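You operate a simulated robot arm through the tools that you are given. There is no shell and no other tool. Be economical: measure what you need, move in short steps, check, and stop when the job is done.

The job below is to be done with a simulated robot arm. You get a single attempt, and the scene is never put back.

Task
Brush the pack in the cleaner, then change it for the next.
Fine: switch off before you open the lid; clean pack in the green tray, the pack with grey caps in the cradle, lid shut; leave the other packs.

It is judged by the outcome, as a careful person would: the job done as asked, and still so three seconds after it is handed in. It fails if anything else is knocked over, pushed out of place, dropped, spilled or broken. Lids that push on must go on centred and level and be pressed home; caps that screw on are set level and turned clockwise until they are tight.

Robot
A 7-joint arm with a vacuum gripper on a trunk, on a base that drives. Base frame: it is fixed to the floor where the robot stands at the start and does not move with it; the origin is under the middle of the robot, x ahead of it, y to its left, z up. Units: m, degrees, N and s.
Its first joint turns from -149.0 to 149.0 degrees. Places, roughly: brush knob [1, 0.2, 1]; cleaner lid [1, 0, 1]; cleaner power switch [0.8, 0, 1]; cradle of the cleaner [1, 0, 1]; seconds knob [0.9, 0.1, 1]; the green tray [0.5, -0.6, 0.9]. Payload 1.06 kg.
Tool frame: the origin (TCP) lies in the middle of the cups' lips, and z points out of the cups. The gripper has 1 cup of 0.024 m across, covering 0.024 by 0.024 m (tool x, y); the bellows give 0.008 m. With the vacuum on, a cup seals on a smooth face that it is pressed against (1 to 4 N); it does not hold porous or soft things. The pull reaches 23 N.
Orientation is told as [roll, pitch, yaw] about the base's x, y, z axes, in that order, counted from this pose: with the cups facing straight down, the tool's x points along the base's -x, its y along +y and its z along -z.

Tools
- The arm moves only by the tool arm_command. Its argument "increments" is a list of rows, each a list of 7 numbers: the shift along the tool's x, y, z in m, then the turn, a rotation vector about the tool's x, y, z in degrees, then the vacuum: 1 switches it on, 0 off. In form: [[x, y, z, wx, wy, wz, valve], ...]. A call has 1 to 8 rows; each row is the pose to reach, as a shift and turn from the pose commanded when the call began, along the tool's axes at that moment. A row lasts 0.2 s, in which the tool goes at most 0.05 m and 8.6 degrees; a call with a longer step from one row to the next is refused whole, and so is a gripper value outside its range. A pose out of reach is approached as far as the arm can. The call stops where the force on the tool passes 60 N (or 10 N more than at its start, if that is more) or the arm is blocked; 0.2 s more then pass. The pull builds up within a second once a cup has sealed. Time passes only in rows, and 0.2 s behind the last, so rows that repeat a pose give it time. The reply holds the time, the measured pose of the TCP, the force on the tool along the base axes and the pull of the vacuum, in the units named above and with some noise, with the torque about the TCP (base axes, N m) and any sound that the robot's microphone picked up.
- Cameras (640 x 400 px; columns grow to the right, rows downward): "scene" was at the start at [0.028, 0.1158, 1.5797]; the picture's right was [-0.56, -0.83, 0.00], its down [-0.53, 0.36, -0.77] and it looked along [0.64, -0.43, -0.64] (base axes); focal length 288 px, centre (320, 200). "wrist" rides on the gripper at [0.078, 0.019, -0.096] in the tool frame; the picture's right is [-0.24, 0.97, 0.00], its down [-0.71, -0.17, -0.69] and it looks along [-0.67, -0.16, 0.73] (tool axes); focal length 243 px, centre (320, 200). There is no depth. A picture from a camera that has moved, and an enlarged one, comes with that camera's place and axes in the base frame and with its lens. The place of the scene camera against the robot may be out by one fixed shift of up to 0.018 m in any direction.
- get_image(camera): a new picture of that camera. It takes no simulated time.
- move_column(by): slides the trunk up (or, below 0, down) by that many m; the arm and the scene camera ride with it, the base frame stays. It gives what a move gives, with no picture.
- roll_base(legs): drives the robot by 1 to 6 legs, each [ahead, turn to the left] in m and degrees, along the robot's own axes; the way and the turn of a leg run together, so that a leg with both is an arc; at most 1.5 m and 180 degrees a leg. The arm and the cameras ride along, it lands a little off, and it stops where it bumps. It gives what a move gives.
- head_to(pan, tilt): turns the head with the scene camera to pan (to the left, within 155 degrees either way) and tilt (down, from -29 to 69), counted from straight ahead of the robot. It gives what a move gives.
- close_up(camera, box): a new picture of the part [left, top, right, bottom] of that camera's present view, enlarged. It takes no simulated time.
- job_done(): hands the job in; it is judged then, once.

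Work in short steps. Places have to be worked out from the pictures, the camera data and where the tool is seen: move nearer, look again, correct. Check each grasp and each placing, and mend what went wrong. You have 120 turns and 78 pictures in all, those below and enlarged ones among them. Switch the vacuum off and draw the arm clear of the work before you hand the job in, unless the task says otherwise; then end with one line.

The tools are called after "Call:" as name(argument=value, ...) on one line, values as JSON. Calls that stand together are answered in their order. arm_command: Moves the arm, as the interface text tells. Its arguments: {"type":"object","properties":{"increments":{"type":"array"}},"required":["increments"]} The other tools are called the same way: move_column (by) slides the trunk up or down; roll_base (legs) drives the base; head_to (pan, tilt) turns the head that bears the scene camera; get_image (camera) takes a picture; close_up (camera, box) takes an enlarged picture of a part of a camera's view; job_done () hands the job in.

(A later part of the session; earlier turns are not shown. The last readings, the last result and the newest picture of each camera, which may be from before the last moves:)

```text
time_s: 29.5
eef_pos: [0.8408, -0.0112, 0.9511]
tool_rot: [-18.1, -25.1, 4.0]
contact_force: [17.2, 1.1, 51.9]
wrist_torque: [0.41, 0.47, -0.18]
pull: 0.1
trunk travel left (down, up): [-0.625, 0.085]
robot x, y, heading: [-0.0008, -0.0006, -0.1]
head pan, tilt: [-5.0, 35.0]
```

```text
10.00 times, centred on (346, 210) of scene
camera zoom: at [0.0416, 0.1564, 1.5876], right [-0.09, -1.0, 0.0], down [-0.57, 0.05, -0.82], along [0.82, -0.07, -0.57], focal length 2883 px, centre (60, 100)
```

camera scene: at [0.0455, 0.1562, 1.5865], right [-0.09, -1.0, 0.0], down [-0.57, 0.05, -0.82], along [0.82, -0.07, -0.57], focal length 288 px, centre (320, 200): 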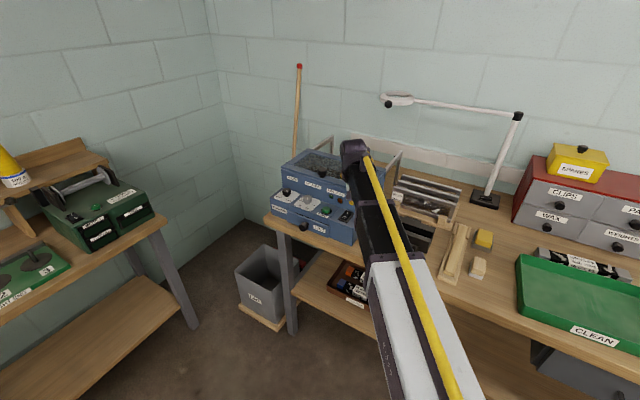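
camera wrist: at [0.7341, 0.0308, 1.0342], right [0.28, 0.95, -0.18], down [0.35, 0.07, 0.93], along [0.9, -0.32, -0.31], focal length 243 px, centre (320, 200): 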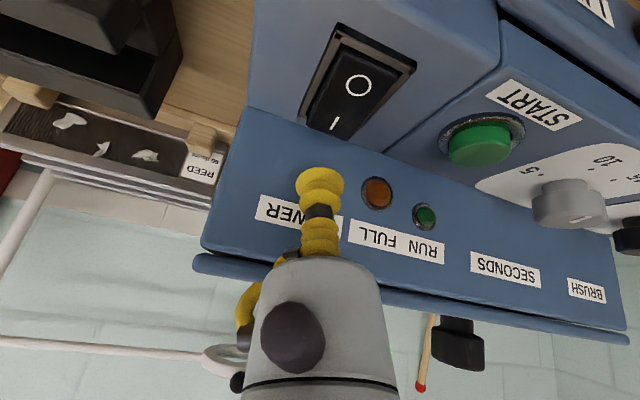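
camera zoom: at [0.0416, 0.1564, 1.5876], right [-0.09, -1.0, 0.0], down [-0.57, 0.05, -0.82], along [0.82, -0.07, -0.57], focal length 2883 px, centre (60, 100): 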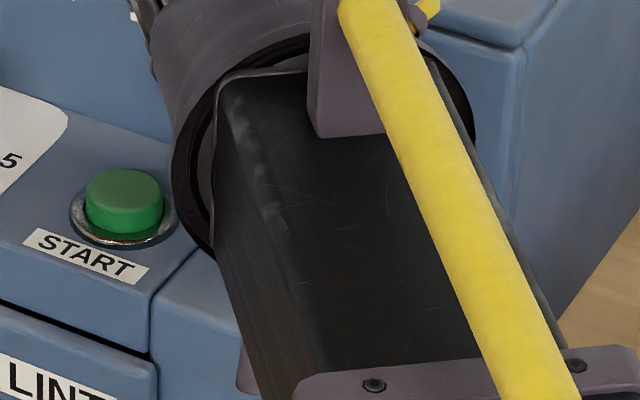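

Under the press, the O end stands well up. I back off straight along the approach and look from the same low angle to see whether it stays.

Call:
arm_command(increments=[[-0.008, -0.005, -0.018, 0, 0, 0, 0], [-0.0166, -0.0112, -0.0346, 0, 0, 0, 0], [-0.015, -0.05, -0.04, 0, 0, 0, 0], [-0.01, -0.085, -0.045, 0, 0, 0, 0]])

Call:
close_up(camera="wrist", box=[320, 40, 576, 200])

Call:
close_up(camera="scene", box=[314, 190, 378, 230])

```text
time_s: 30.5
eef_pos: [0.8251, -0.0612, 1.0067]
tool_rot: [-16.7, -23.9, 4.2]
contact_force: [-7.1, 5.3, -3.3]
wrist_torque: [0.04, -0.04, 0.07]
pull: 0.0
trunk travel left (down, up): [-0.625, 0.085]
robot x, y, heading: [0.0026, 0.0021, 0.7]
head pan, tilt: [-5.0, 35.0]
stopped in row 4: the force on the tool passed its limit at 79 N (the readings are from after the stop); the commanded pose is now the measured one
```

```text
2.50 times, centred on (448, 120) of wrist
camera zoom: at [0.7149, -0.0229, 1.0548], right [0.26, 0.95, -0.16], down [0.36, 0.06, 0.93], along [0.9, -0.3, -0.33], focal length 606 px, centre (0, 400)
```

zoom: 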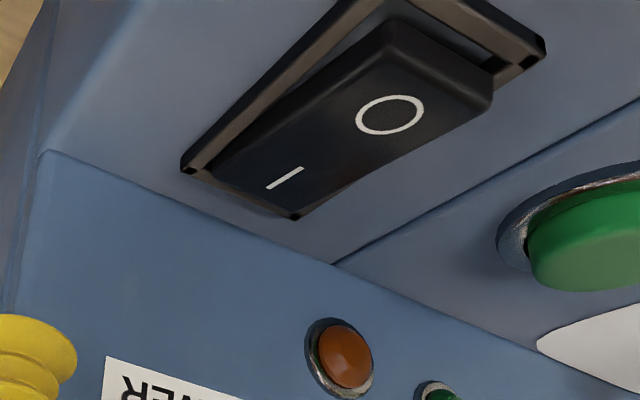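

```text
10.00 times, centred on (346, 210) of scene
camera zoom: at [0.0425, 0.156, 1.587], right [-0.07, -1.0, 0.0], down [-0.57, 0.04, -0.82], along [0.82, -0.06, -0.57], focal length 2883 px, centre (60, 100)
```

zoom: 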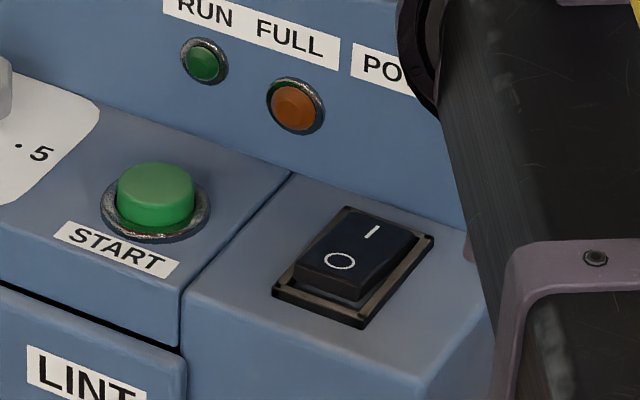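

The rocker has flipped: O end up, so power is ON. Something was brushed on retreat; I check the surroundings.

Call:
get_image(camera="scene")

Call:
get_image(camera="wrist")

```text
37 pictures are left
camera scene: at [0.0425, 0.156, 1.587], right [-0.07, -1.0, 0.0], down [-0.57, 0.04, -0.82], along [0.82, -0.06, -0.57], focal length 288 px, centre (320, 200)
```

scene: 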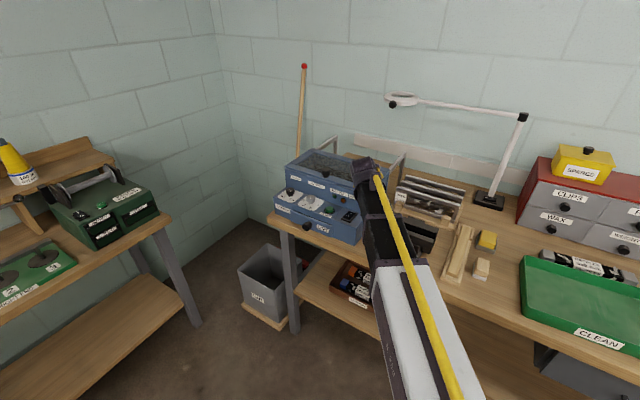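

```text
36 pictures are left
camera wrist: at [0.7149, -0.0229, 1.0548], right [0.26, 0.95, -0.16], down [0.36, 0.06, 0.93], along [0.9, -0.3, -0.33], focal length 243 px, centre (320, 200)
```

wrist: 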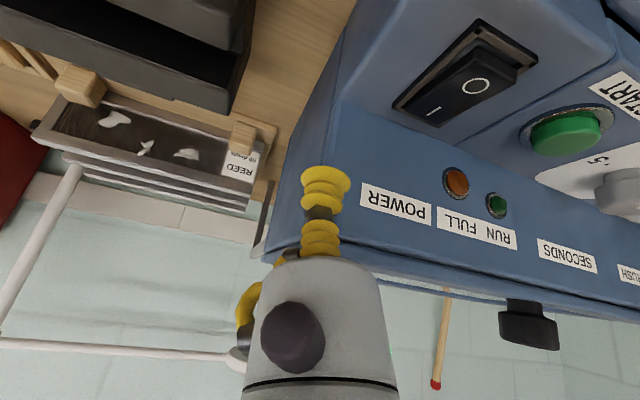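

It was the cleaner's own front wall, unmoved. I draw back and go round to hover over START again at (0.858, 0.068).

Call:
arm_command(increments=[[0.0103, 0.0106, -0.0216, 0, 0, 0, 0], [0.0205, 0.0212, -0.0431, 0, 0, 0, 0], [0.0064, 0.062, -0.0438, 0, 0, 0, 0], [-0.0077, 0.1027, -0.0445, -2.8, 4.1, 0, 0], [-0.0162, 0.119, -0.02, -5.6, 8.3, 0, 0], [-0.0247, 0.135, 0.0053, -5.6, 8.3, 0, 0]])

```text
time_s: 31.9
eef_pos: [0.8567, 0.0704, 0.9778]
tool_rot: [-10.4, -15.9, 2.2]
contact_force: [-0.4, -0.1, -1.2]
wrist_torque: [0.03, -0.01, -0.01]
pull: 0.0
trunk travel left (down, up): [-0.625, 0.085]
robot x, y, heading: [0.0005, 0.0044, 0.9]
head pan, tilt: [-5.0, 35.0]
```

Now press START and lift off in one go.

Call:
arm_command(increments=[[0.0063, 0.0026, 0.0226, 0, 0, 0, 0], [0.008, 0.0037, 0.0282, 0, 0, 0, 0], [0.0092, 0.0044, 0.032, 0, 0, 0, 0], [0.0098, 0.0048, 0.034, 0, 0, 0, 0], [0.007, 0.003, 0.025, 0, 0, 0, 0], [0.0, 0.0, -0.01, 0, 0, 0, 0]])

Call:
close_up(camera="scene", box=[280, 170, 376, 230])

```text
time_s: 33.3
eef_pos: [0.8537, 0.0714, 0.9874]
tool_rot: [-10.5, -16.1, 2.2]
contact_force: [0.0, 0.3, 0.5]
wrist_torque: [-0.01, -0.01, -0.01]
pull: 0.1
trunk travel left (down, up): [-0.625, 0.085]
robot x, y, heading: [-0.0001, -0.0006, 0.6]
head pan, tilt: [-5.0, 35.0]
heard: click
```

```text
6.67 times, centred on (328, 200) of scene
camera zoom: at [0.0433, 0.1568, 1.5868], right [-0.08, -1.0, 0.0], down [-0.57, 0.04, -0.82], along [0.82, -0.06, -0.57], focal length 1922 px, centre (267, 200)
```

zoom: 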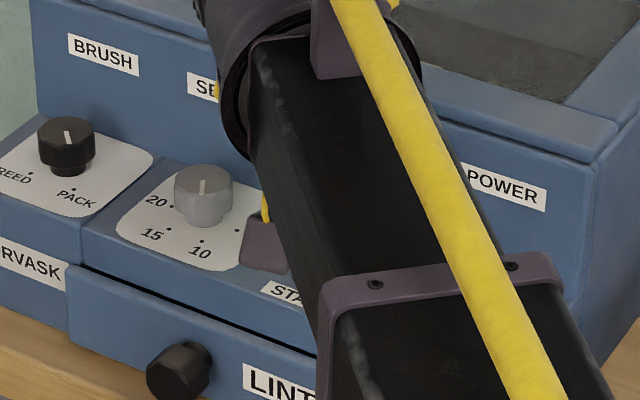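

Click heard. I draw back to see the RUN lamp with the wrist camera.

Call:
arm_command(increments=[[0.02, -0.03, -0.03, 0, 0, 0, 0], [0.04, -0.06, -0.05, 0, 0, 0, 0]])

Call:
get_image(camera="wrist")

```text
time_s: 33.9
eef_pos: [0.8022, 0.0211, 1.033]
tool_rot: [-10.6, -16.1, 2.3]
contact_force: [-0.1, -0.3, -1.6]
wrist_torque: [-0.02, 0.02, 0.01]
pull: 0.1
trunk travel left (down, up): [-0.625, 0.085]
robot x, y, heading: [0.0001, -0.0008, 0.9]
head pan, tilt: [-5.0, 35.0]
```

```text
34 pictures are left
camera wrist: at [0.6988, 0.0539, 1.099], right [0.24, 0.97, -0.1], down [0.49, -0.03, 0.87], along [0.84, -0.26, -0.48], focal length 243 px, centre (320, 200)
```

wrist: 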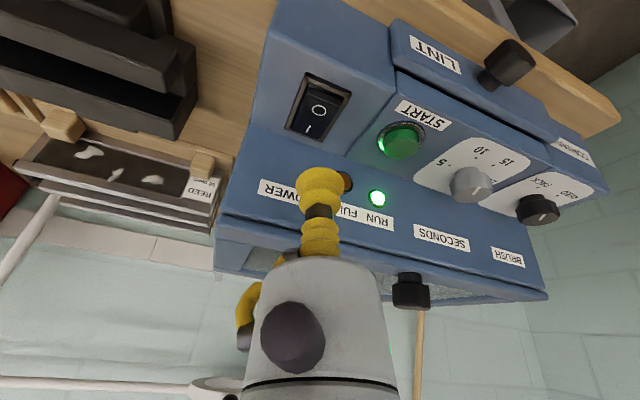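

RUN is lit — brushing. I hover over the O end of the switch and wait out the 10 seconds.

Call:
arm_command(increments=[[0, -0.002, 0.025, 0, 0, 0, 0], [-0.0014, -0.0038, 0.0522, 0, 0, 0, 0], [-0.0014, -0.0038, 0.0522, 0, 0, 0, 0], [-0.0014, -0.0038, 0.0522, 0, 0, 0, 0], [-0.0014, -0.0038, 0.0522, 0, 0, 0, 0], [-0.0014, -0.0038, 0.0522, 0, 0, 0, 0], [-0.0014, -0.0038, 0.0522, 0, 0, 0, 0], [-0.0014, -0.0038, 0.0522, 0, 0, 0, 0]])

Call:
arm_command(increments=[[0, 0, 0, 0, 0, 0, 0], [0, 0, 0, 0, 0, 0, 0], [0, 0, 0, 0, 0, 0, 0], [0, 0, 0, 0, 0, 0, 0], [0, 0, 0, 0, 0, 0, 0], [0, 0, 0, 0, 0, 0, 0], [0, 0, 0, 0, 0, 0, 0], [0, 0, 0, 0, 0, 0, 0]])

Call:
arm_command(increments=[[0, 0, 0, 0, 0, 0, 0], [0, 0, 0, 0, 0, 0, 0], [0, 0, 0, 0, 0, 0, 0], [0, 0, 0, 0, 0, 0, 0], [0, 0, 0, 0, 0, 0, 0], [0, 0, 0, 0, 0, 0, 0], [0, 0, 0, 0, 0, 0, 0], [0, 0, 0, 0, 0, 0, 0]])

Call:
arm_command(increments=[[0, 0, 0, 0, 0, 0, 0], [0, 0, 0, 0, 0, 0, 0], [0, 0, 0, 0, 0, 0, 0], [0, 0, 0, 0, 0, 0, 0], [0, 0, 0, 0, 0, 0, 0], [0, 0, 0, 0, 0, 0, 0], [0, 0, 0, 0, 0, 0, 0], [0, 0, 0, 0, 0, 0, 0]])

Call:
arm_command(increments=[[0, 0, 0, 0, 0, 0, 0], [0, 0, 0, 0, 0, 0, 0], [0, 0, 0, 0, 0, 0, 0], [0, 0, 0, 0, 0, 0, 0], [0, 0, 0, 0, 0, 0, 0], [0, 0, 0, 0, 0, 0, 0], [0, 0, 0, 0, 0, 0, 0], [0, 0, 0, 0, 0, 0, 0]])

Call:
arm_command(increments=[[0, 0, 0, 0, 0, 0, 0], [0, 0, 0, 0, 0, 0, 0], [0, 0, 0, 0, 0, 0, 0], [0, 0, 0, 0, 0, 0, 0], [0, 0, 0, 0, 0, 0, 0], [0, 0, 0, 0, 0, 0, 0], [0, 0, 0, 0, 0, 0, 0], [0, 0, 0, 0, 0, 0, 0]])

Call:
get_image(camera="wrist")

```text
time_s: 35.7
eef_pos: [0.8163, 0.0092, 0.9853]
tool_rot: [-10.4, -16.0, 2.2]
contact_force: [0.0, 0.0, 0.6]
wrist_torque: [-0.03, 0.0, 0.03]
pull: 0.0
trunk travel left (down, up): [-0.625, 0.085]
robot x, y, heading: [-0.0048, -0.0015, 0.7]
head pan, tilt: [-5.0, 35.0]
```

```text
time_s: 37.5
eef_pos: [0.8158, 0.0093, 0.9845]
tool_rot: [-10.4, -16.0, 2.1]
contact_force: [0.1, 0.8, 0.2]
wrist_torque: [-0.01, -0.02, -0.01]
pull: 0.1
trunk travel left (down, up): [-0.625, 0.085]
robot x, y, heading: [-0.0004, -0.0021, 0.4]
head pan, tilt: [-5.0, 35.0]
```

```text
time_s: 39.3
eef_pos: [0.8166, 0.0089, 0.9856]
tool_rot: [-10.6, -16.0, 2.2]
contact_force: [0.7, 0.5, -0.1]
wrist_torque: [0.0, 0.04, -0.01]
pull: 0.0
trunk travel left (down, up): [-0.625, 0.085]
robot x, y, heading: [0.0014, 0.0005, 0.6]
head pan, tilt: [-5.0, 35.0]
```

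```text
time_s: 41.1
eef_pos: [0.8163, 0.0094, 0.9852]
tool_rot: [-10.5, -15.9, 2.1]
contact_force: [-0.3, 0.3, 0.2]
wrist_torque: [0.0, -0.03, -0.01]
pull: 0.0
trunk travel left (down, up): [-0.625, 0.085]
robot x, y, heading: [0.0036, -0.0026, 0.6]
head pan, tilt: [-5.0, 35.0]
```

```text
time_s: 42.9
eef_pos: [0.8161, 0.0076, 0.9856]
tool_rot: [-10.5, -16.1, 2.2]
contact_force: [0.5, 0.5, 0.2]
wrist_torque: [0.02, 0.0, 0.0]
pull: 0.1
trunk travel left (down, up): [-0.625, 0.085]
robot x, y, heading: [-0.0008, 0.001, 0.6]
head pan, tilt: [-5.0, 35.0]
```

```text
time_s: 44.7
eef_pos: [0.8164, 0.0091, 0.9854]
tool_rot: [-10.6, -16.1, 2.1]
contact_force: [-0.6, 0.2, -0.4]
wrist_torque: [0.05, 0.02, 0.01]
pull: 0.0
trunk travel left (down, up): [-0.625, 0.085]
robot x, y, heading: [0.0001, 0.0032, 0.6]
head pan, tilt: [-5.0, 35.0]
```

```text
33 pictures are left
camera wrist: at [0.7145, 0.0411, 1.0508], right [0.24, 0.97, -0.11], down [0.49, -0.03, 0.87], along [0.84, -0.26, -0.48], focal length 243 px, centre (320, 200)
```

wrist: 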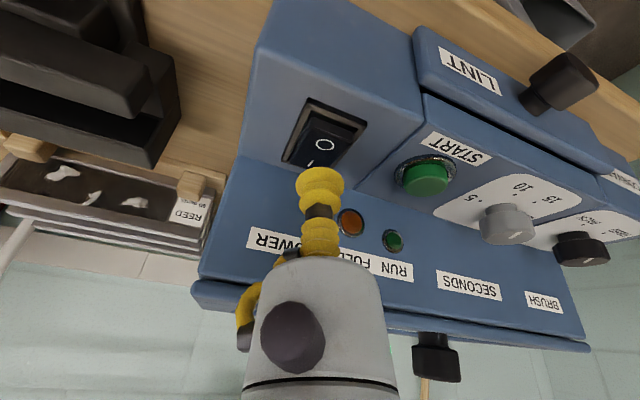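

RUN is out: cycle finished. I peek through the window at the pack.

Call:
close_up(camera="scene", box=[282, 140, 378, 200])

```text
6.67 times, centred on (330, 170) of scene
camera zoom: at [0.0432, 0.1568, 1.5868], right [-0.08, -1.0, 0.0], down [-0.57, 0.04, -0.82], along [0.82, -0.06, -0.57], focal length 1922 px, centre (253, 400)
```

zoom: 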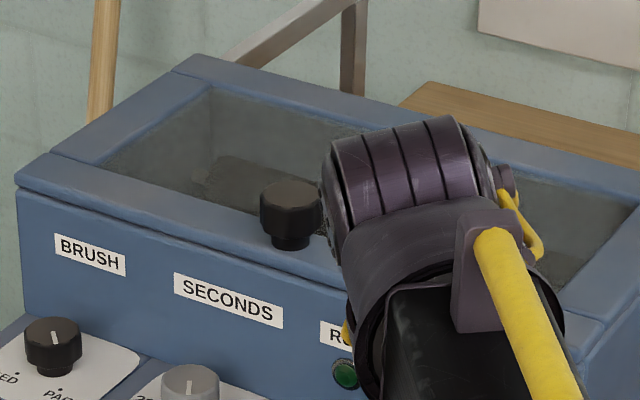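

Hard to tell through the mesh-dark window; I switch off now, pressing the O end.

Call:
arm_command(increments=[[0.0057, 0.0038, 0.0188, 0, 0, 0, 0], [0.0071, 0.0048, 0.0235, 0, 0, 0, 0], [0.0085, 0.0057, 0.0282, 0, 0, 0, 0], [0.0097, 0.0065, 0.032, 0, 0, 0, 0]])

```text
time_s: 45.7
eef_pos: [0.8167, 0.0077, 0.9514]
tool_rot: [-10.5, -16.1, 2.2]
contact_force: [0.9, 0.9, 4.3]
wrist_torque: [0.0, 0.04, -0.03]
pull: 0.0
trunk travel left (down, up): [-0.625, 0.085]
robot x, y, heading: [0.0026, 0.0023, 0.4]
head pan, tilt: [-5.0, 35.0]
```

Light contact; push on, then lift and look.

Call:
arm_command(increments=[[0.0008, 0.0006, 0.003, 0, 0, 0, 0], [0.0016, 0.0011, 0.0056, 0, 0, 0, 0], [0.0023, 0.0015, 0.0078, 0, 0, 0, 0]])

Call:
arm_command(increments=[[-0.006, -0.004, -0.02, 0, 0, 0, 0], [-0.012, -0.008, -0.042, 0, 0, 0, 0]])

Call:
get_image(camera="wrist")

```text
time_s: 46.5
eef_pos: [0.815, 0.0088, 0.9487]
tool_rot: [-10.5, -16.3, 2.2]
contact_force: [6.1, 3.6, 41.3]
wrist_torque: [0.21, 0.34, -0.39]
pull: 0.0
trunk travel left (down, up): [-0.625, 0.085]
robot x, y, heading: [0.0031, 0.0017, 0.6]
head pan, tilt: [-5.0, 35.0]
```

```text
time_s: 47.1
eef_pos: [0.8143, 0.0066, 0.9872]
tool_rot: [-10.5, -16.0, 2.2]
contact_force: [0.0, -0.8, -0.3]
wrist_torque: [0.0, -0.01, 0.03]
pull: 0.0
trunk travel left (down, up): [-0.625, 0.085]
robot x, y, heading: [0.001, -0.002, 0.7]
head pan, tilt: [-5.0, 35.0]
```

```text
31 pictures are left
camera wrist: at [0.7141, 0.0397, 1.053], right [0.24, 0.97, -0.11], down [0.49, -0.03, 0.87], along [0.84, -0.26, -0.48], focal length 243 px, centre (320, 200)
```

wrist: 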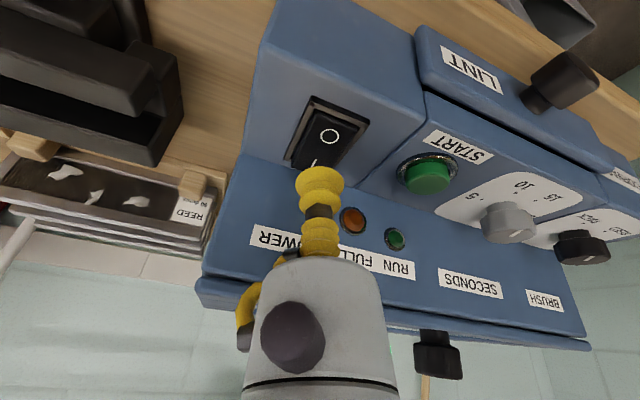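

O end has gone down: power is OFF. Next I rise, straighten the tool and hover near the lid knob (est. (0.9275, 0.072, ~1.065)).

Call:
arm_command(increments=[[-0.0045, -0.0026, -0.0336, 0, 0, 0, 0], [-0.009, -0.0052, -0.0672, 0, 0, 0, 0], [-0.0133, -0.0078, -0.1008, -2.7, 4, 0, 0], [-0.055, 0.006, -0.106, -5.4, 8, 0, 0], [-0.097, 0.0195, -0.1115, -8.1, 12, 0, 0], [-0.139, 0.0329, -0.117, -10.8, 16, 0, 0]])

Call:
get_image(camera="wrist")

```text
time_s: 48.5
eef_pos: [0.9163, 0.0657, 1.1341]
tool_rot: [0.6, 0.0, 0.8]
contact_force: [0.2, 0.4, 0.0]
wrist_torque: [-0.01, 0.0, 0.02]
pull: 0.2
trunk travel left (down, up): [-0.625, 0.085]
robot x, y, heading: [-0.0023, 0.0039, 0.5]
head pan, tilt: [-5.0, 35.0]
```

```text
30 pictures are left
camera wrist: at [0.8375, 0.0822, 1.229], right [0.22, 0.98, 0.01], down [0.71, -0.17, 0.68], along [0.67, -0.14, -0.73], focal length 243 px, centre (320, 200)
```

wrist: 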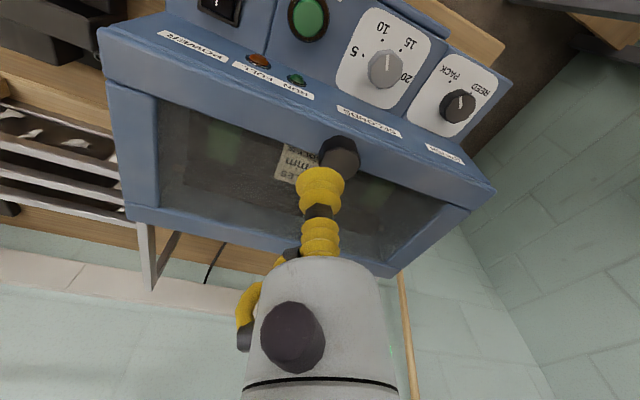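

The lid knob top is at about (0.946, 0.077, 1.055), the lid front edge and hinge line are measured too (hinge ≈ 0.185 m behind the knob). I go down on the knob with vacuum on.

Call:
arm_command(increments=[[-0.0297, 0.0113, 0.02, 0, 0, 0, 0], [-0.0297, 0.0113, 0.055, 0, 0, 0, 1], [-0.0297, 0.0113, 0.07, 0, 0, 0, 1], [-0.0297, 0.0113, 0.075, 0, 0, 0, 1], [-0.0297, 0.0113, 0.079, 0, 0, 0, 1]])

Call:
close_up(camera="wrist", box=[240, 110, 400, 210])

```text
time_s: 49.8
eef_pos: [0.9489, 0.077, 1.063]
tool_rot: [0.6, -0.9, 0.8]
contact_force: [-2.6, -1.8, 28.6]
wrist_torque: [-0.12, 0.08, 0.24]
pull: 22.9
trunk travel left (down, up): [-0.625, 0.085]
robot x, y, heading: [0.0014, 0.0017, 0.7]
head pan, tilt: [-5.0, 35.0]
stopped in row 5: the force on the tool passed its limit at 64 N (the readings are from after the stop); the commanded pose is now the measured one
```

```text
4.00 times, centred on (320, 160) of wrist
camera zoom: at [0.8683, 0.0942, 1.1572], right [0.22, 0.97, 0.01], down [0.7, -0.17, 0.69], along [0.68, -0.14, -0.72], focal length 970 px, centre (320, 360)
```

zoom: 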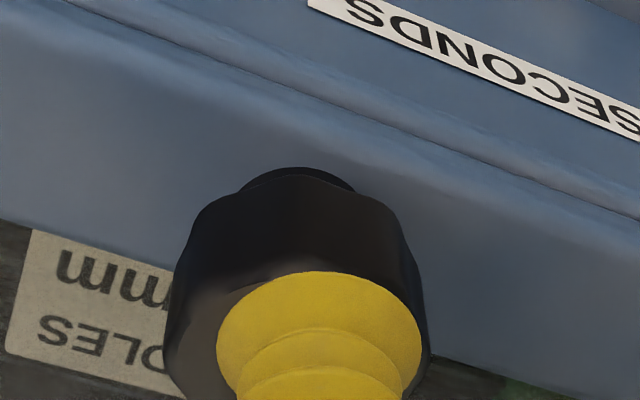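

Sealed (22.9 N). I lift the lid along its arc by 12°, turning the tool with it, and read the force.

Call:
arm_command(increments=[[-0.0024, -0.0016, -0.0125, -2.3, 3.3, 0, 1], [-0.0054, -0.0038, -0.0247, -4.6, 6.6, 0, 1], [-0.0092, -0.0064, -0.0366, -6.8, 9.8, 0, 1], [-0.0092, -0.0064, -0.0366, -6.8, 9.8, 0, 1]])

```text
time_s: 50.8
eef_pos: [0.958, 0.0722, 1.0946]
tool_rot: [7.4, 9.2, 1.5]
contact_force: [0.1, 0.6, -0.9]
wrist_torque: [-0.02, -0.02, 0.0]
pull: 0.1
trunk travel left (down, up): [-0.625, 0.085]
robot x, y, heading: [0.0032, -0.003, 0.9]
head pan, tilt: [-5.0, 35.0]
```

The seal broke. I look at what the lid did.

Call:
get_image(camera="wrist")

```text
28 pictures are left
camera wrist: at [0.8972, 0.0771, 1.203], right [0.23, 0.97, 0.09], down [0.81, -0.24, 0.53], along [0.54, -0.05, -0.84], focal length 243 px, centre (320, 200)
```

wrist: 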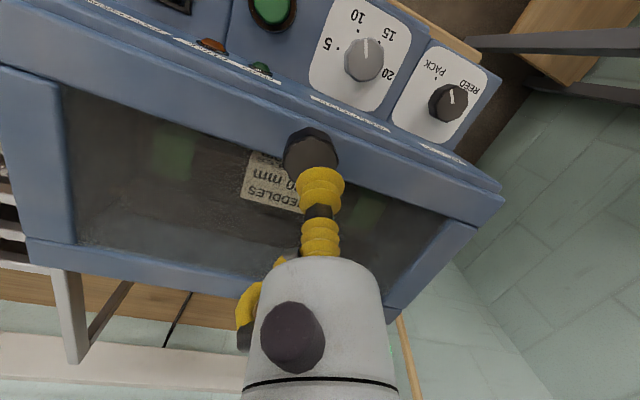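

I check from the side how far the lid stands open.

Call:
close_up(camera="scene", box=[270, 130, 398, 210])

```text
5.00 times, centred on (334, 170) of scene
camera zoom: at [0.0433, 0.1567, 1.5869], right [-0.08, -1.0, 0.0], down [-0.57, 0.04, -0.82], along [0.82, -0.06, -0.57], focal length 1441 px, centre (250, 350)
```

zoom: 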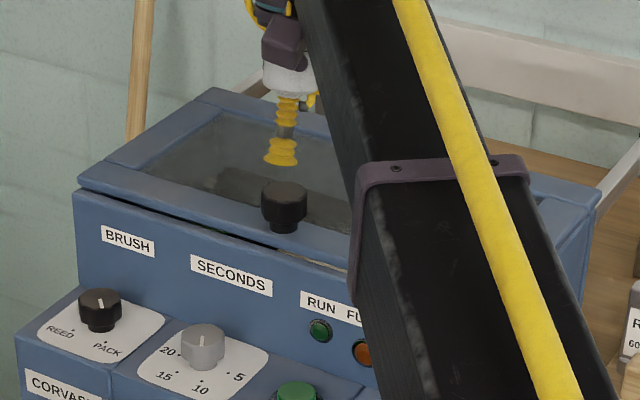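

The lid stands ajar ~5° and stays there — a friction hinge. I match the tool to that angle and reseal on the knob gently.

Call:
arm_command(increments=[[0.0061, 0.0028, 0.004, 1.9, -2.7, 0, 0], [0.0061, 0.0028, 0.0061, 3.7, -5.3, 0, 1], [0.005, 0.002, 0.012, 3.7, -5.3, 0, 1], [0.0047, 0.0018, 0.0139, 3.7, -5.3, 0, 1], [0.0047, 0.0018, 0.0139, 3.7, -5.3, 0, 1]])

```text
time_s: 52.0
eef_pos: [0.9546, 0.0744, 1.0817]
tool_rot: [3.7, 4.0, 1.1]
contact_force: [-0.1, 0.5, -0.4]
wrist_torque: [0.01, 0.02, 0.02]
pull: 0.0
trunk travel left (down, up): [-0.625, 0.085]
robot x, y, heading: [-0.0013, 0.0013, 0.4]
head pan, tilt: [-5.0, 35.0]
```

Not touching yet; I lower on in 2 mm steps.

Call:
arm_command(increments=[[0, 0, 0.002, 0, 0, 0, 1], [0, 0, 0.004, 0, 0, 0, 1], [0, 0, 0.006, 0, 0, 0, 1], [0, 0, 0.006, 0, 0, 0, 1]])

```text
time_s: 53.0
eef_pos: [0.951, 0.0738, 1.0744]
tool_rot: [3.7, 3.9, 1.1]
contact_force: [-0.9, -0.8, 0.4]
wrist_torque: [0.0, -0.04, 0.03]
pull: 0.1
trunk travel left (down, up): [-0.625, 0.085]
robot x, y, heading: [-0.0009, 0.0033, 0.8]
head pan, tilt: [-5.0, 35.0]
```

Call:
arm_command(increments=[[0, 0, 0.002, 0, 0, 0, 1], [0, 0, 0.004, 0, 0, 0, 1], [0, 0, 0.006, 0, 0, 0, 1], [0, 0, 0.006, 0, 0, 0, 1]])

```text
time_s: 54.0
eef_pos: [0.9512, 0.0758, 1.0713]
tool_rot: [3.8, 3.9, 0.9]
contact_force: [-0.4, 0.2, 1.5]
wrist_torque: [-0.02, -0.01, 0.01]
pull: 0.0
trunk travel left (down, up): [-0.625, 0.085]
robot x, y, heading: [0.0005, -0.0003, 0.7]
head pan, tilt: [-5.0, 35.0]
```

Contact at 1.5 N without sealing yet; 2–3 mm more, then wait for the pull.

Call:
arm_command(increments=[[0, 0, 0.0015, 0.5, -0.8, 0, 1], [0, 0, 0.003, 1.0, -1.6, 0, 1], [0, 0, 0.003, 1.0, -1.6, 0, 1], [0, 0, 0.003, 1.0, -1.6, 0, 1]])

```text
time_s: 55.0
eef_pos: [0.9507, 0.076, 1.0673]
tool_rot: [2.7, 2.2, 0.9]
contact_force: [-0.7, 0.4, 3.0]
wrist_torque: [0.0, -0.04, -0.01]
pull: 0.1
trunk travel left (down, up): [-0.625, 0.085]
robot x, y, heading: [-0.0006, -0.0041, 0.4]
head pan, tilt: [-5.0, 35.0]
```

No seal; I look at the cup on the knob.

Call:
close_up(camera="wrist", box=[240, 110, 400, 210])

```text
4.00 times, centred on (320, 160) of wrist
camera zoom: at [0.8769, 0.0895, 1.1669], right [0.22, 0.97, 0.04], down [0.74, -0.19, 0.65], along [0.64, -0.12, -0.76], focal length 970 px, centre (320, 360)
```

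zoom: 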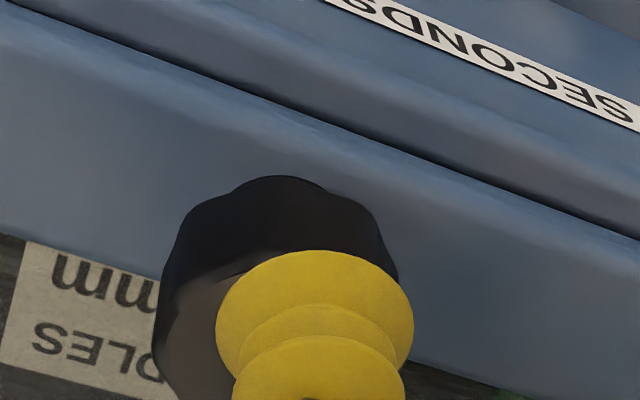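

The cup sits ~5 mm off to the +y side and hangs over the knob's front rim. I lift slightly, shift (+0.002, −0.005) and press again.

Call:
arm_command(increments=[[0, 0, -0.006, 0, 0, 0, 1], [-0.002, -0.005, -0.006, 0, 0, 0, 1], [-0.002, -0.005, 0, 0, 0, 0, 1], [-0.002, -0.005, 0.002, 0, 0, 0, 1], [-0.002, -0.005, 0.003, 0, 0, 0, 1], [-0.002, -0.005, 0.003, 0, 0, 0, 1], [-0.002, -0.005, 0.003, 0, 0, 0, 1]])

```text
time_s: 56.6
eef_pos: [0.9529, 0.0725, 1.064]
tool_rot: [2.7, 2.2, 0.9]
contact_force: [11.0, 17.7, 20.3]
wrist_torque: [-0.46, 0.19, -0.01]
pull: 22.7
trunk travel left (down, up): [-0.625, 0.085]
robot x, y, heading: [-0.0015, -0.0057, 1.0]
head pan, tilt: [-5.0, 35.0]
```

Sealed at 22.7 N. Now I raise the lid slowly, 1.5° per row.

Call:
arm_command(increments=[[-0.0008, -0.0006, -0.0047, -0.9, 1.2, 0, 1], [-0.0017, -0.0012, -0.0094, -1.7, 2.5, 0, 1], [-0.0027, -0.0019, -0.014, -2.6, 3.7, 0, 1], [-0.0038, -0.0026, -0.0187, -3.4, 4.9, 0, 1], [-0.0038, -0.0026, -0.0187, -3.4, 4.9, 0, 1]])

```text
time_s: 57.8
eef_pos: [0.9593, 0.0673, 1.0811]
tool_rot: [6.3, 7.2, 1.3]
contact_force: [0.7, -0.8, 0.4]
wrist_torque: [-0.03, -0.04, -0.02]
pull: 0.0
trunk travel left (down, up): [-0.625, 0.085]
robot x, y, heading: [0.0048, -0.002, 0.6]
head pan, tilt: [-5.0, 35.0]
```

Lost again, likely because the cup was sheared sideways when it sealed. I lift clear, vacuum off, and look to centre properly.

Call:
arm_command(increments=[[0, 0, -0.008, 1.5, -2.2, 0, 0], [0, 0, -0.015, 3.0, -4.5, 0, 0], [0, 0, -0.015, 3.0, -4.5, 0, 0]])

Call:
close_up(camera="wrist", box=[224, 90, 416, 210])

```text
time_s: 58.6
eef_pos: [0.9619, 0.0659, 1.0959]
tool_rot: [3.1, 2.7, 0.9]
contact_force: [-0.1, 0.2, 0.1]
wrist_torque: [0.02, -0.03, -0.03]
pull: 0.0
trunk travel left (down, up): [-0.625, 0.085]
robot x, y, heading: [-0.0017, 0.0007, 0.6]
head pan, tilt: [-5.0, 35.0]
```

```text
3.33 times, centred on (320, 150) of wrist
camera zoom: at [0.8868, 0.0793, 1.1965], right [0.22, 0.97, 0.04], down [0.74, -0.2, 0.64], along [0.63, -0.11, -0.77], focal length 809 px, centre (320, 367)
```

zoom: 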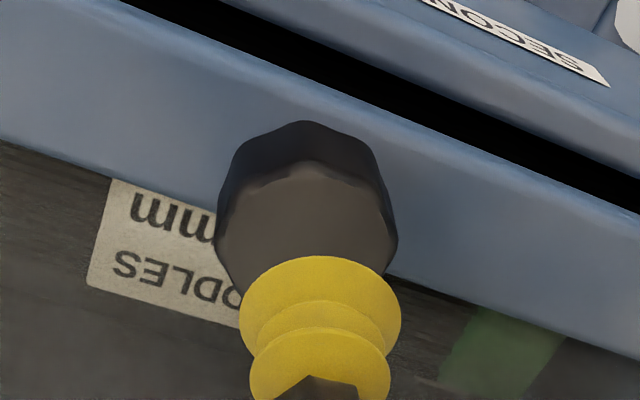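

The lid now stands ~5° open, knob top centre about (0.951, 0.068, 1.083). I centre the cup there, then come straight down with vacuum.

Call:
arm_command(increments=[[0.0105, 0.0016, 0.001, -0.8, 1.1, 0, 0], [0.0105, 0.0016, 0.008, -0.8, 1.1, 0, 1], [0.0105, 0.0016, 0.012, -0.8, 1.1, 0, 1], [0.0105, 0.0016, 0.014, -0.8, 1.1, 0, 1], [0.0105, 0.0016, 0.0155, -0.8, 1.1, 0, 1], [0.0105, 0.0016, 0.0155, -0.8, 1.1, 0, 1]])

```text
time_s: 60.0
eef_pos: [0.9492, 0.0684, 1.0812]
tool_rot: [3.9, 3.8, 1.0]
contact_force: [-0.2, 0.0, -0.4]
wrist_torque: [-0.01, 0.02, 0.01]
pull: 0.1
trunk travel left (down, up): [-0.625, 0.085]
robot x, y, heading: [-0.0001, -0.0012, 0.5]
head pan, tilt: [-5.0, 35.0]
```

Not yet in contact; down in 1.5 mm steps.

Call:
arm_command(increments=[[0, 0, 0.002, 0, 0, 0, 1], [0, 0, 0.0035, 0, 0, 0, 1], [0, 0, 0.005, 0, 0, 0, 1], [0, 0, 0.005, 0, 0, 0, 1], [0, 0, 0.005, 0, 0, 0, 1]])

```text
time_s: 61.2
eef_pos: [0.9492, 0.0691, 1.0766]
tool_rot: [3.9, 3.8, 1.0]
contact_force: [0.1, -0.3, -0.1]
wrist_torque: [0.01, 0.02, -0.02]
pull: 0.1
trunk travel left (down, up): [-0.625, 0.085]
robot x, y, heading: [0.0002, 0.0026, 0.6]
head pan, tilt: [-5.0, 35.0]
```

Call:
arm_command(increments=[[0, 0, 0.002, 0, 0, 0, 1], [0, 0, 0.004, 0, 0, 0, 1], [0, 0, 0.0055, 0, 0, 0, 1], [0, 0, 0.0055, 0, 0, 0, 1], [0, 0, 0.0055, 0, 0, 0, 1]])

```text
time_s: 62.4
eef_pos: [0.9494, 0.0681, 1.0699]
tool_rot: [3.9, 3.7, 1.1]
contact_force: [-1.0, -0.8, 1.8]
wrist_torque: [-0.04, 0.02, -0.01]
pull: 0.1
trunk travel left (down, up): [-0.625, 0.085]
robot x, y, heading: [-0.0028, 0.0018, 0.9]
head pan, tilt: [-5.0, 35.0]
```

Contact at 1.8 N near z 1.071 — the lid seems to sink back slowly. I flatten the tool to ~1.5° and press slightly for the seal.

Call:
arm_command(increments=[[0, 0, 0.001, 1.1, -1.6, 0, 1], [0, 0, 0.002, 2.0, -2.9, 0, 1], [0, 0, 0.003, 2.0, -2.9, 0, 1], [0, 0, 0.004, 2.0, -2.9, 0, 1], [0, 0, 0.004, 2.0, -2.9, 0, 1]])

```text
time_s: 63.6
eef_pos: [0.9474, 0.0696, 1.0677]
tool_rot: [1.9, 0.9, 0.8]
contact_force: [-0.3, 0.4, 2.8]
wrist_torque: [0.0, 0.0, 0.01]
pull: 0.0
trunk travel left (down, up): [-0.625, 0.085]
robot x, y, heading: [-0.0034, 0.0014, 0.9]
head pan, tilt: [-5.0, 35.0]
```

Call:
arm_command(increments=[[0, 0, 0.0015, 0, 0, 0, 1], [0, 0, 0.003, 0, 0, 0, 1], [0, 0, 0.0045, 0, 0, 0, 1], [0, 0, 0.0045, 0, 0, 0, 1], [0, 0, 0.0045, 0, 0, 0, 1]])

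Call:
close_up(camera="wrist", box=[224, 90, 416, 210])

```text
time_s: 64.8
eef_pos: [0.9472, 0.0699, 1.0637]
tool_rot: [1.9, 0.9, 0.8]
contact_force: [-0.8, 0.9, 7.0]
wrist_torque: [-0.05, -0.05, -0.06]
pull: 0.1
trunk travel left (down, up): [-0.625, 0.085]
robot x, y, heading: [0.002, 0.0014, 0.7]
head pan, tilt: [-5.0, 35.0]
```

```text
3.33 times, centred on (320, 150) of wrist
camera zoom: at [0.8704, 0.0844, 1.1603], right [0.22, 0.97, 0.03], down [0.72, -0.18, 0.67], along [0.66, -0.13, -0.74], focal length 809 px, centre (320, 367)
```

zoom: 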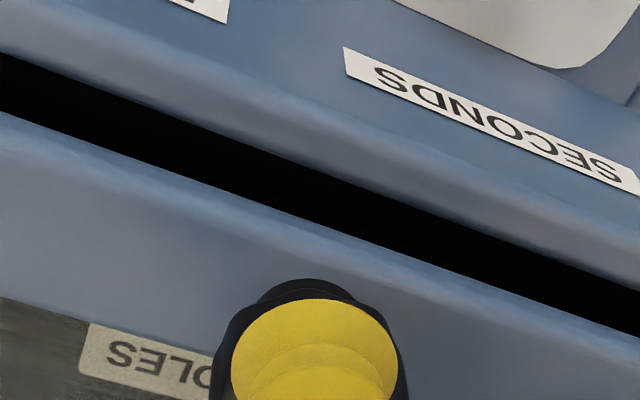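

Now I see: the lid has slid back — a black gap along its front edge. It is a sliding lid on the rear rails, not hinged. I release and rise, then drive forward ~0.15 m so that the tool can reach the slid-back position.

Call:
arm_command(increments=[[0, 0, -0.01, 0, 0, 0, 0], [0.02, 0, -0.04, 0, 0, 0, 0], [0.06, 0, -0.06, 0, 0, 0, 0], [0.1, 0, -0.06, 0, 0, 0, 0], [0.13, 0, -0.06, 0, 0, 0, 0]])

Call:
roll_base(legs=[[0.15, 0]])

Call:
get_image(camera="scene")

```text
time_s: 66.0
eef_pos: [0.8183, 0.0643, 1.1261]
tool_rot: [1.9, 0.9, 0.8]
contact_force: [-0.1, -0.4, 0.3]
wrist_torque: [0.01, 0.03, -0.01]
pull: 0.1
trunk travel left (down, up): [-0.625, 0.085]
robot x, y, heading: [0.0005, -0.0002, 0.4]
head pan, tilt: [-5.0, 35.0]
```

```text
time_s: 67.3
eef_pos: [0.9719, 0.0669, 1.126]
tool_rot: [1.9, 0.9, 0.7]
contact_force: [-1.1, -1.2, 0.3]
wrist_torque: [-0.03, 0.02, 0.03]
pull: 0.1
trunk travel left (down, up): [-0.625, 0.085]
robot x, y, heading: [0.1514, 0.0024, 0.9]
head pan, tilt: [-5.0, 35.0]
```

```text
23 pictures are left
camera scene: at [0.1951, 0.1586, 1.5868], right [-0.07, -1.0, 0.0], down [-0.57, 0.04, -0.82], along [0.82, -0.06, -0.57], focal length 288 px, centre (320, 200)
```

scene: 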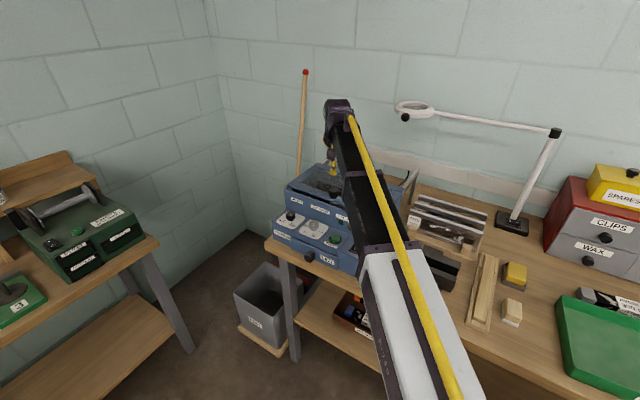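

Drive went fine. I locate the knob now.

Call:
get_image(camera="wrist")

```text
22 pictures are left
camera wrist: at [0.8946, 0.0821, 1.2236], right [0.22, 0.97, 0.03], down [0.72, -0.18, 0.67], along [0.66, -0.13, -0.74], focal length 243 px, centre (320, 200)
```

wrist: 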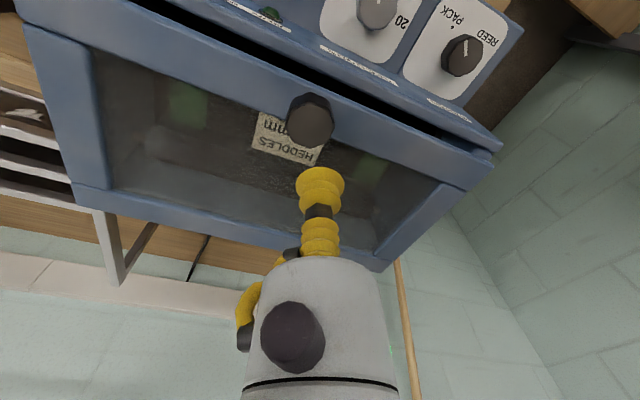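

Knob centre is now about (0.960, 0.0655). I set the tool level and come down on it with vacuum.

Call:
arm_command(increments=[[0.012, -0.0015, 0.02, 1.9, -0.9, 0, 0], [0.012, -0.0015, 0.045, 1.9, -0.9, 0, 1], [0.012, -0.0015, 0.055, 1.9, -0.9, 0, 1], [0.012, -0.0015, 0.059, 1.9, -0.9, 0, 1], [0.012, -0.0015, 0.061, 1.9, -0.9, 0, 1], [0.012, -0.0015, 0.061, 1.9, -0.9, 0, 1], [0.012, -0.0015, 0.061, 1.9, -0.9, 0, 1]])

```text
time_s: 69.0
eef_pos: [0.9571, 0.0682, 1.0666]
tool_rot: [0.0, -0.1, 0.7]
contact_force: [4.5, 3.8, 16.8]
wrist_torque: [-0.11, -0.1, -0.08]
pull: 23.1
trunk travel left (down, up): [-0.625, 0.085]
robot x, y, heading: [0.1514, 0.0054, 0.9]
head pan, tilt: [-5.0, 35.0]
```

Sealed at 23 N. I slide the lid back along (0.82, −0.57).

Call:
arm_command(increments=[[-0.0041, -0.0029, -0.002, 0, 0, 0, 1], [-0.0098, -0.0068, -0.002, 0, 0, 0, 1], [-0.0164, -0.0114, -0.002, 0, 0, 0, 1], [-0.023, -0.016, -0.002, 0, 0, 0, 1], [-0.0295, -0.0205, -0.002, 0, 0, 0, 1], [-0.0361, -0.0251, -0.002, 0, 0, 0, 1], [-0.041, -0.0285, -0.002, 0, 0, 0, 1]])

```text
time_s: 70.5
eef_pos: [0.9987, 0.0367, 1.0674]
tool_rot: [0.1, 0.0, 0.7]
contact_force: [-2.8, -4.0, -2.9]
wrist_torque: [0.0, -0.07, -0.06]
pull: 23.1
trunk travel left (down, up): [-0.625, 0.085]
robot x, y, heading: [0.1484, 0.0027, 0.7]
head pan, tilt: [-5.0, 35.0]
```

Sliding well; slight side load, so I use direction (0.80, −0.60) and continue.

Call:
arm_command(increments=[[-0.009, -0.0088, 0, 0, 0, 0, 1], [-0.018, -0.0156, 0, 0, 0, 0, 1], [-0.027, -0.0223, 0, 0, 0, 0, 1], [-0.036, -0.029, 0, 0, 0, 0, 1], [-0.045, -0.0358, 0, 0, 0, 0, 1], [-0.054, -0.0425, 0, 0, 0, 0, 1], [-0.063, -0.0493, 0, 0, 0, 0, 1]])

Call:
get_image(camera="wrist")

```text
time_s: 72.2
eef_pos: [1.0635, -0.0098, 1.0684]
tool_rot: [0.0, 0.0, 0.8]
contact_force: [-0.4, -2.1, 0.8]
wrist_torque: [-0.02, -0.06, 0.22]
pull: 22.8
trunk travel left (down, up): [-0.625, 0.085]
robot x, y, heading: [0.1499, 0.0006, 0.7]
head pan, tilt: [-5.0, 35.0]
```

```text
21 pictures are left
camera wrist: at [0.9854, 0.0086, 1.1632], right [0.22, 0.98, 0.0], down [0.71, -0.16, 0.69], along [0.67, -0.15, -0.73], focal length 243 px, centre (320, 200)
```

wrist: 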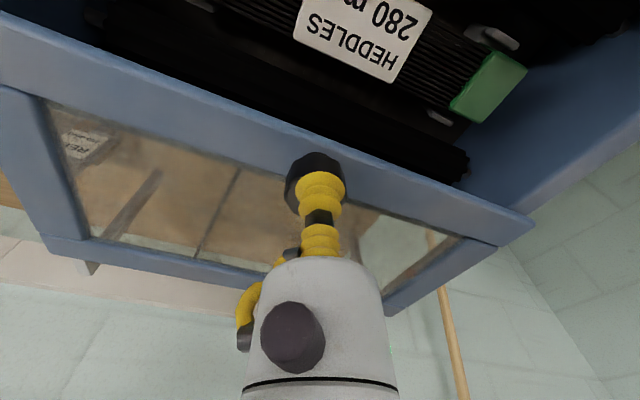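

Pack with green caps is showing. I slide a bit further back.

Call:
arm_command(increments=[[-0.008, -0.006, 0, 0, 0, 0, 1], [-0.016, -0.012, 0, 0, 0, 0, 1], [-0.024, -0.018, 0, 0, 0, 0, 1], [-0.032, -0.024, 0, 0, 0, 0, 1], [-0.032, -0.024, 0, 0, 0, 0, 1]])

```text
time_s: 73.3
eef_pos: [1.0935, -0.0311, 1.0679]
tool_rot: [0.0, 0.1, 0.8]
contact_force: [-9.0, 2.0, 0.9]
wrist_torque: [-0.05, -0.19, -0.05]
pull: 22.9
trunk travel left (down, up): [-0.625, 0.085]
robot x, y, heading: [0.1499, 0.0006, 0.7]
head pan, tilt: [-5.0, 35.0]
```

At the stop (8–9 N). Lid travel 0.183 m. I release, rise and step back to view the pack.

Call:
arm_command(increments=[[0, 0, 0, 0, 0, 0, 0], [0, 0, 0, 0, 0, 0, 0], [0, 0, -0.015, 0, 0, 0, 0], [0.03, 0.01, -0.05, 0, 0, 0, 0], [0.075, 0.025, -0.06, 0, 0, 0, 0], [0.12, 0.04, -0.06, 0, 0, 0, 0], [0.155, 0.05, -0.06, 0, 0, 0, 0]])

Call:
get_image(camera="wrist")

```text
time_s: 75.0
eef_pos: [0.9386, 0.0136, 1.1269]
tool_rot: [0.0, 0.0, 0.8]
contact_force: [-1.5, 0.7, -1.0]
wrist_torque: [-0.01, 0.0, 0.03]
pull: 0.0
trunk travel left (down, up): [-0.625, 0.085]
robot x, y, heading: [0.1501, -0.0001, 0.8]
head pan, tilt: [-5.0, 35.0]
```

```text
20 pictures are left
camera wrist: at [0.8609, 0.0327, 1.2235], right [0.22, 0.97, 0.0], down [0.71, -0.16, 0.68], along [0.67, -0.15, -0.73], focal length 243 px, centre (320, 200)
```

wrist: 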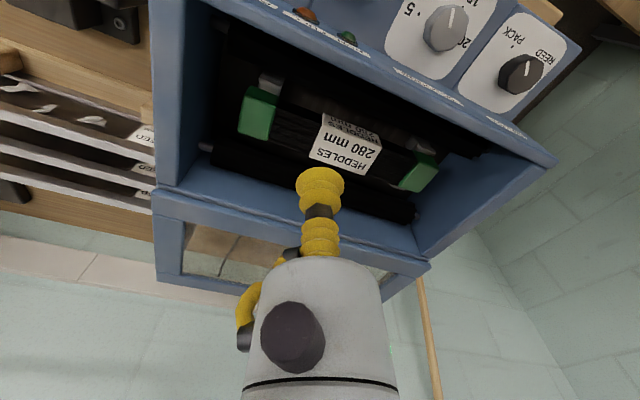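

I zoom on the pack and cradle.

Call:
close_up(camera="wrist", box=[190, 60, 470, 235])

```text
2.29 times, centred on (330, 148) of wrist
camera zoom: at [0.8609, 0.0327, 1.2235], right [0.22, 0.97, 0.0], down [0.71, -0.16, 0.68], along [0.67, -0.15, -0.73], focal length 555 px, centre (297, 320)
```

zoom: 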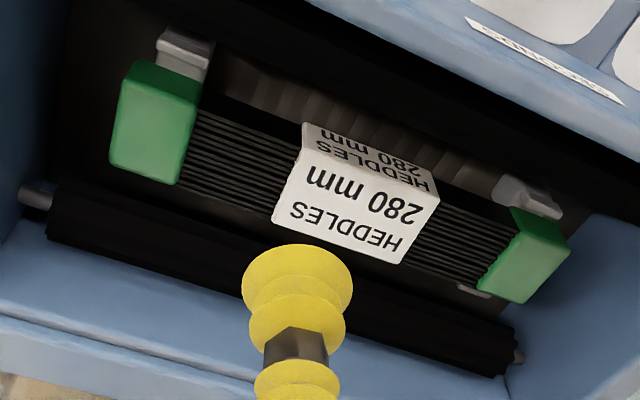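

The pack is clean: green caps, label top centre ≈ (1.006, 0.029, 0.99), axis along (0.58, 0.815). I come down onto the label.

Call:
arm_command(increments=[[-0.034, 0.0077, 0.02, 0, 0, 0, 0], [-0.0674, 0.0154, 0.05, 0, 0, 0, 0], [-0.0674, 0.0154, 0.09, 0, 0, 0, 0], [-0.0674, 0.0154, 0.115, 0, 0, 0, 0], [-0.0674, 0.0154, 0.124, 0, 0, 0, 0]])

Call:
close_up(camera="wrist", box=[224, 90, 416, 210])

```text
time_s: 76.2
eef_pos: [1.0077, 0.031, 1.0026]
tool_rot: [0.0, -0.1, 0.9]
contact_force: [0.4, -0.4, -0.6]
wrist_torque: [-0.02, 0.03, 0.01]
pull: 0.0
trunk travel left (down, up): [-0.625, 0.085]
robot x, y, heading: [0.1503, 0.0016, 0.9]
head pan, tilt: [-5.0, 35.0]
```

```text
3.33 times, centred on (320, 150) of wrist
camera zoom: at [0.928, 0.0499, 1.0983], right [0.22, 0.98, 0.0], down [0.71, -0.16, 0.68], along [0.67, -0.15, -0.73], focal length 809 px, centre (320, 367)
```

zoom: 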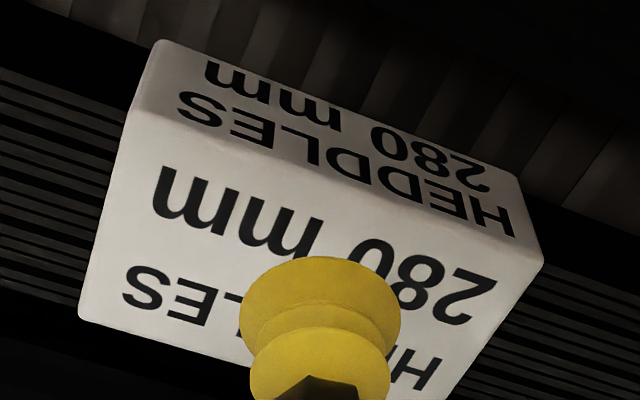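

Centred within 2 mm. Down with vacuum in small steps.

Call:
arm_command(increments=[[0, -0.001, 0.006, 0, 0, 0, 1], [0, -0.001, 0.01, 0, 0, 0, 1], [0, -0.001, 0.013, 0, 0, 0, 1], [0, -0.001, 0.015, 0, 0, 0, 1], [0, -0.001, 0.015, 0, 0, 0, 1], [0, -0.001, 0.015, 0, 0, 0, 1]])

```text
time_s: 77.5
eef_pos: [1.0064, 0.0301, 0.9888]
tool_rot: [0.0, 0.0, 0.8]
contact_force: [0.7, 0.2, 0.8]
wrist_torque: [-0.01, 0.01, 0.01]
pull: 0.1
trunk travel left (down, up): [-0.625, 0.085]
robot x, y, heading: [0.1503, 0.0018, 0.9]
head pan, tilt: [-5.0, 35.0]
```

Call:
arm_command(increments=[[0, 0, 0.002, 0, 0, 0, 1], [0, 0, 0.004, 0, 0, 0, 1], [0, 0, 0.006, 0, 0, 0, 1], [0, 0, 0.006, 0, 0, 0, 1], [0, 0, 0.006, 0, 0, 0, 1], [0, 0, 0.006, 0, 0, 0, 1]])

```text
time_s: 79.0
eef_pos: [1.0065, 0.0296, 0.9829]
tool_rot: [-0.1, 0.0, 0.8]
contact_force: [5.2, -2.2, 11.3]
wrist_torque: [-0.03, 0.02, 0.02]
pull: 22.9
trunk travel left (down, up): [-0.625, 0.085]
robot x, y, heading: [0.1522, 0.0, 0.7]
head pan, tilt: [-5.0, 35.0]
```

Sealed at 22.9 N (pack top ≈ 0.985). I lift straight up, starting slowly.

Call:
arm_command(increments=[[0, 0, -0.004, 0, 0, 0, 1], [0, 0, -0.01, 0, 0, 0, 1], [0, 0, -0.02, 0, 0, 0, 1], [0, 0, -0.035, 0, 0, 0, 1], [0, 0, -0.055, 0, 0, 0, 1], [0, 0, -0.08, 0, 0, 0, 1], [0, 0, -0.105, 0, 0, 0, 1], [0, 0, -0.13, 0, 0, 0, 1]])

Call:
get_image(camera="wrist")

```text
time_s: 80.8
eef_pos: [1.0072, 0.0316, 1.1117]
tool_rot: [-0.1, 0.0, 0.8]
contact_force: [0.1, -0.2, -4.9]
wrist_torque: [-0.02, 0.01, 0.02]
pull: 23.2
trunk travel left (down, up): [-0.625, 0.085]
robot x, y, heading: [0.1512, 0.0042, 0.9]
head pan, tilt: [-5.0, 35.0]
```

```text
17 pictures are left
camera wrist: at [0.9288, 0.0493, 1.2074], right [0.22, 0.98, 0.0], down [0.71, -0.16, 0.68], along [0.67, -0.15, -0.73], focal length 243 px, centre (320, 200)
```

wrist: 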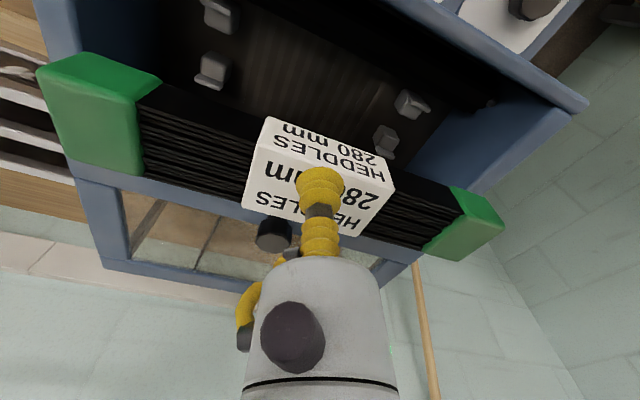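

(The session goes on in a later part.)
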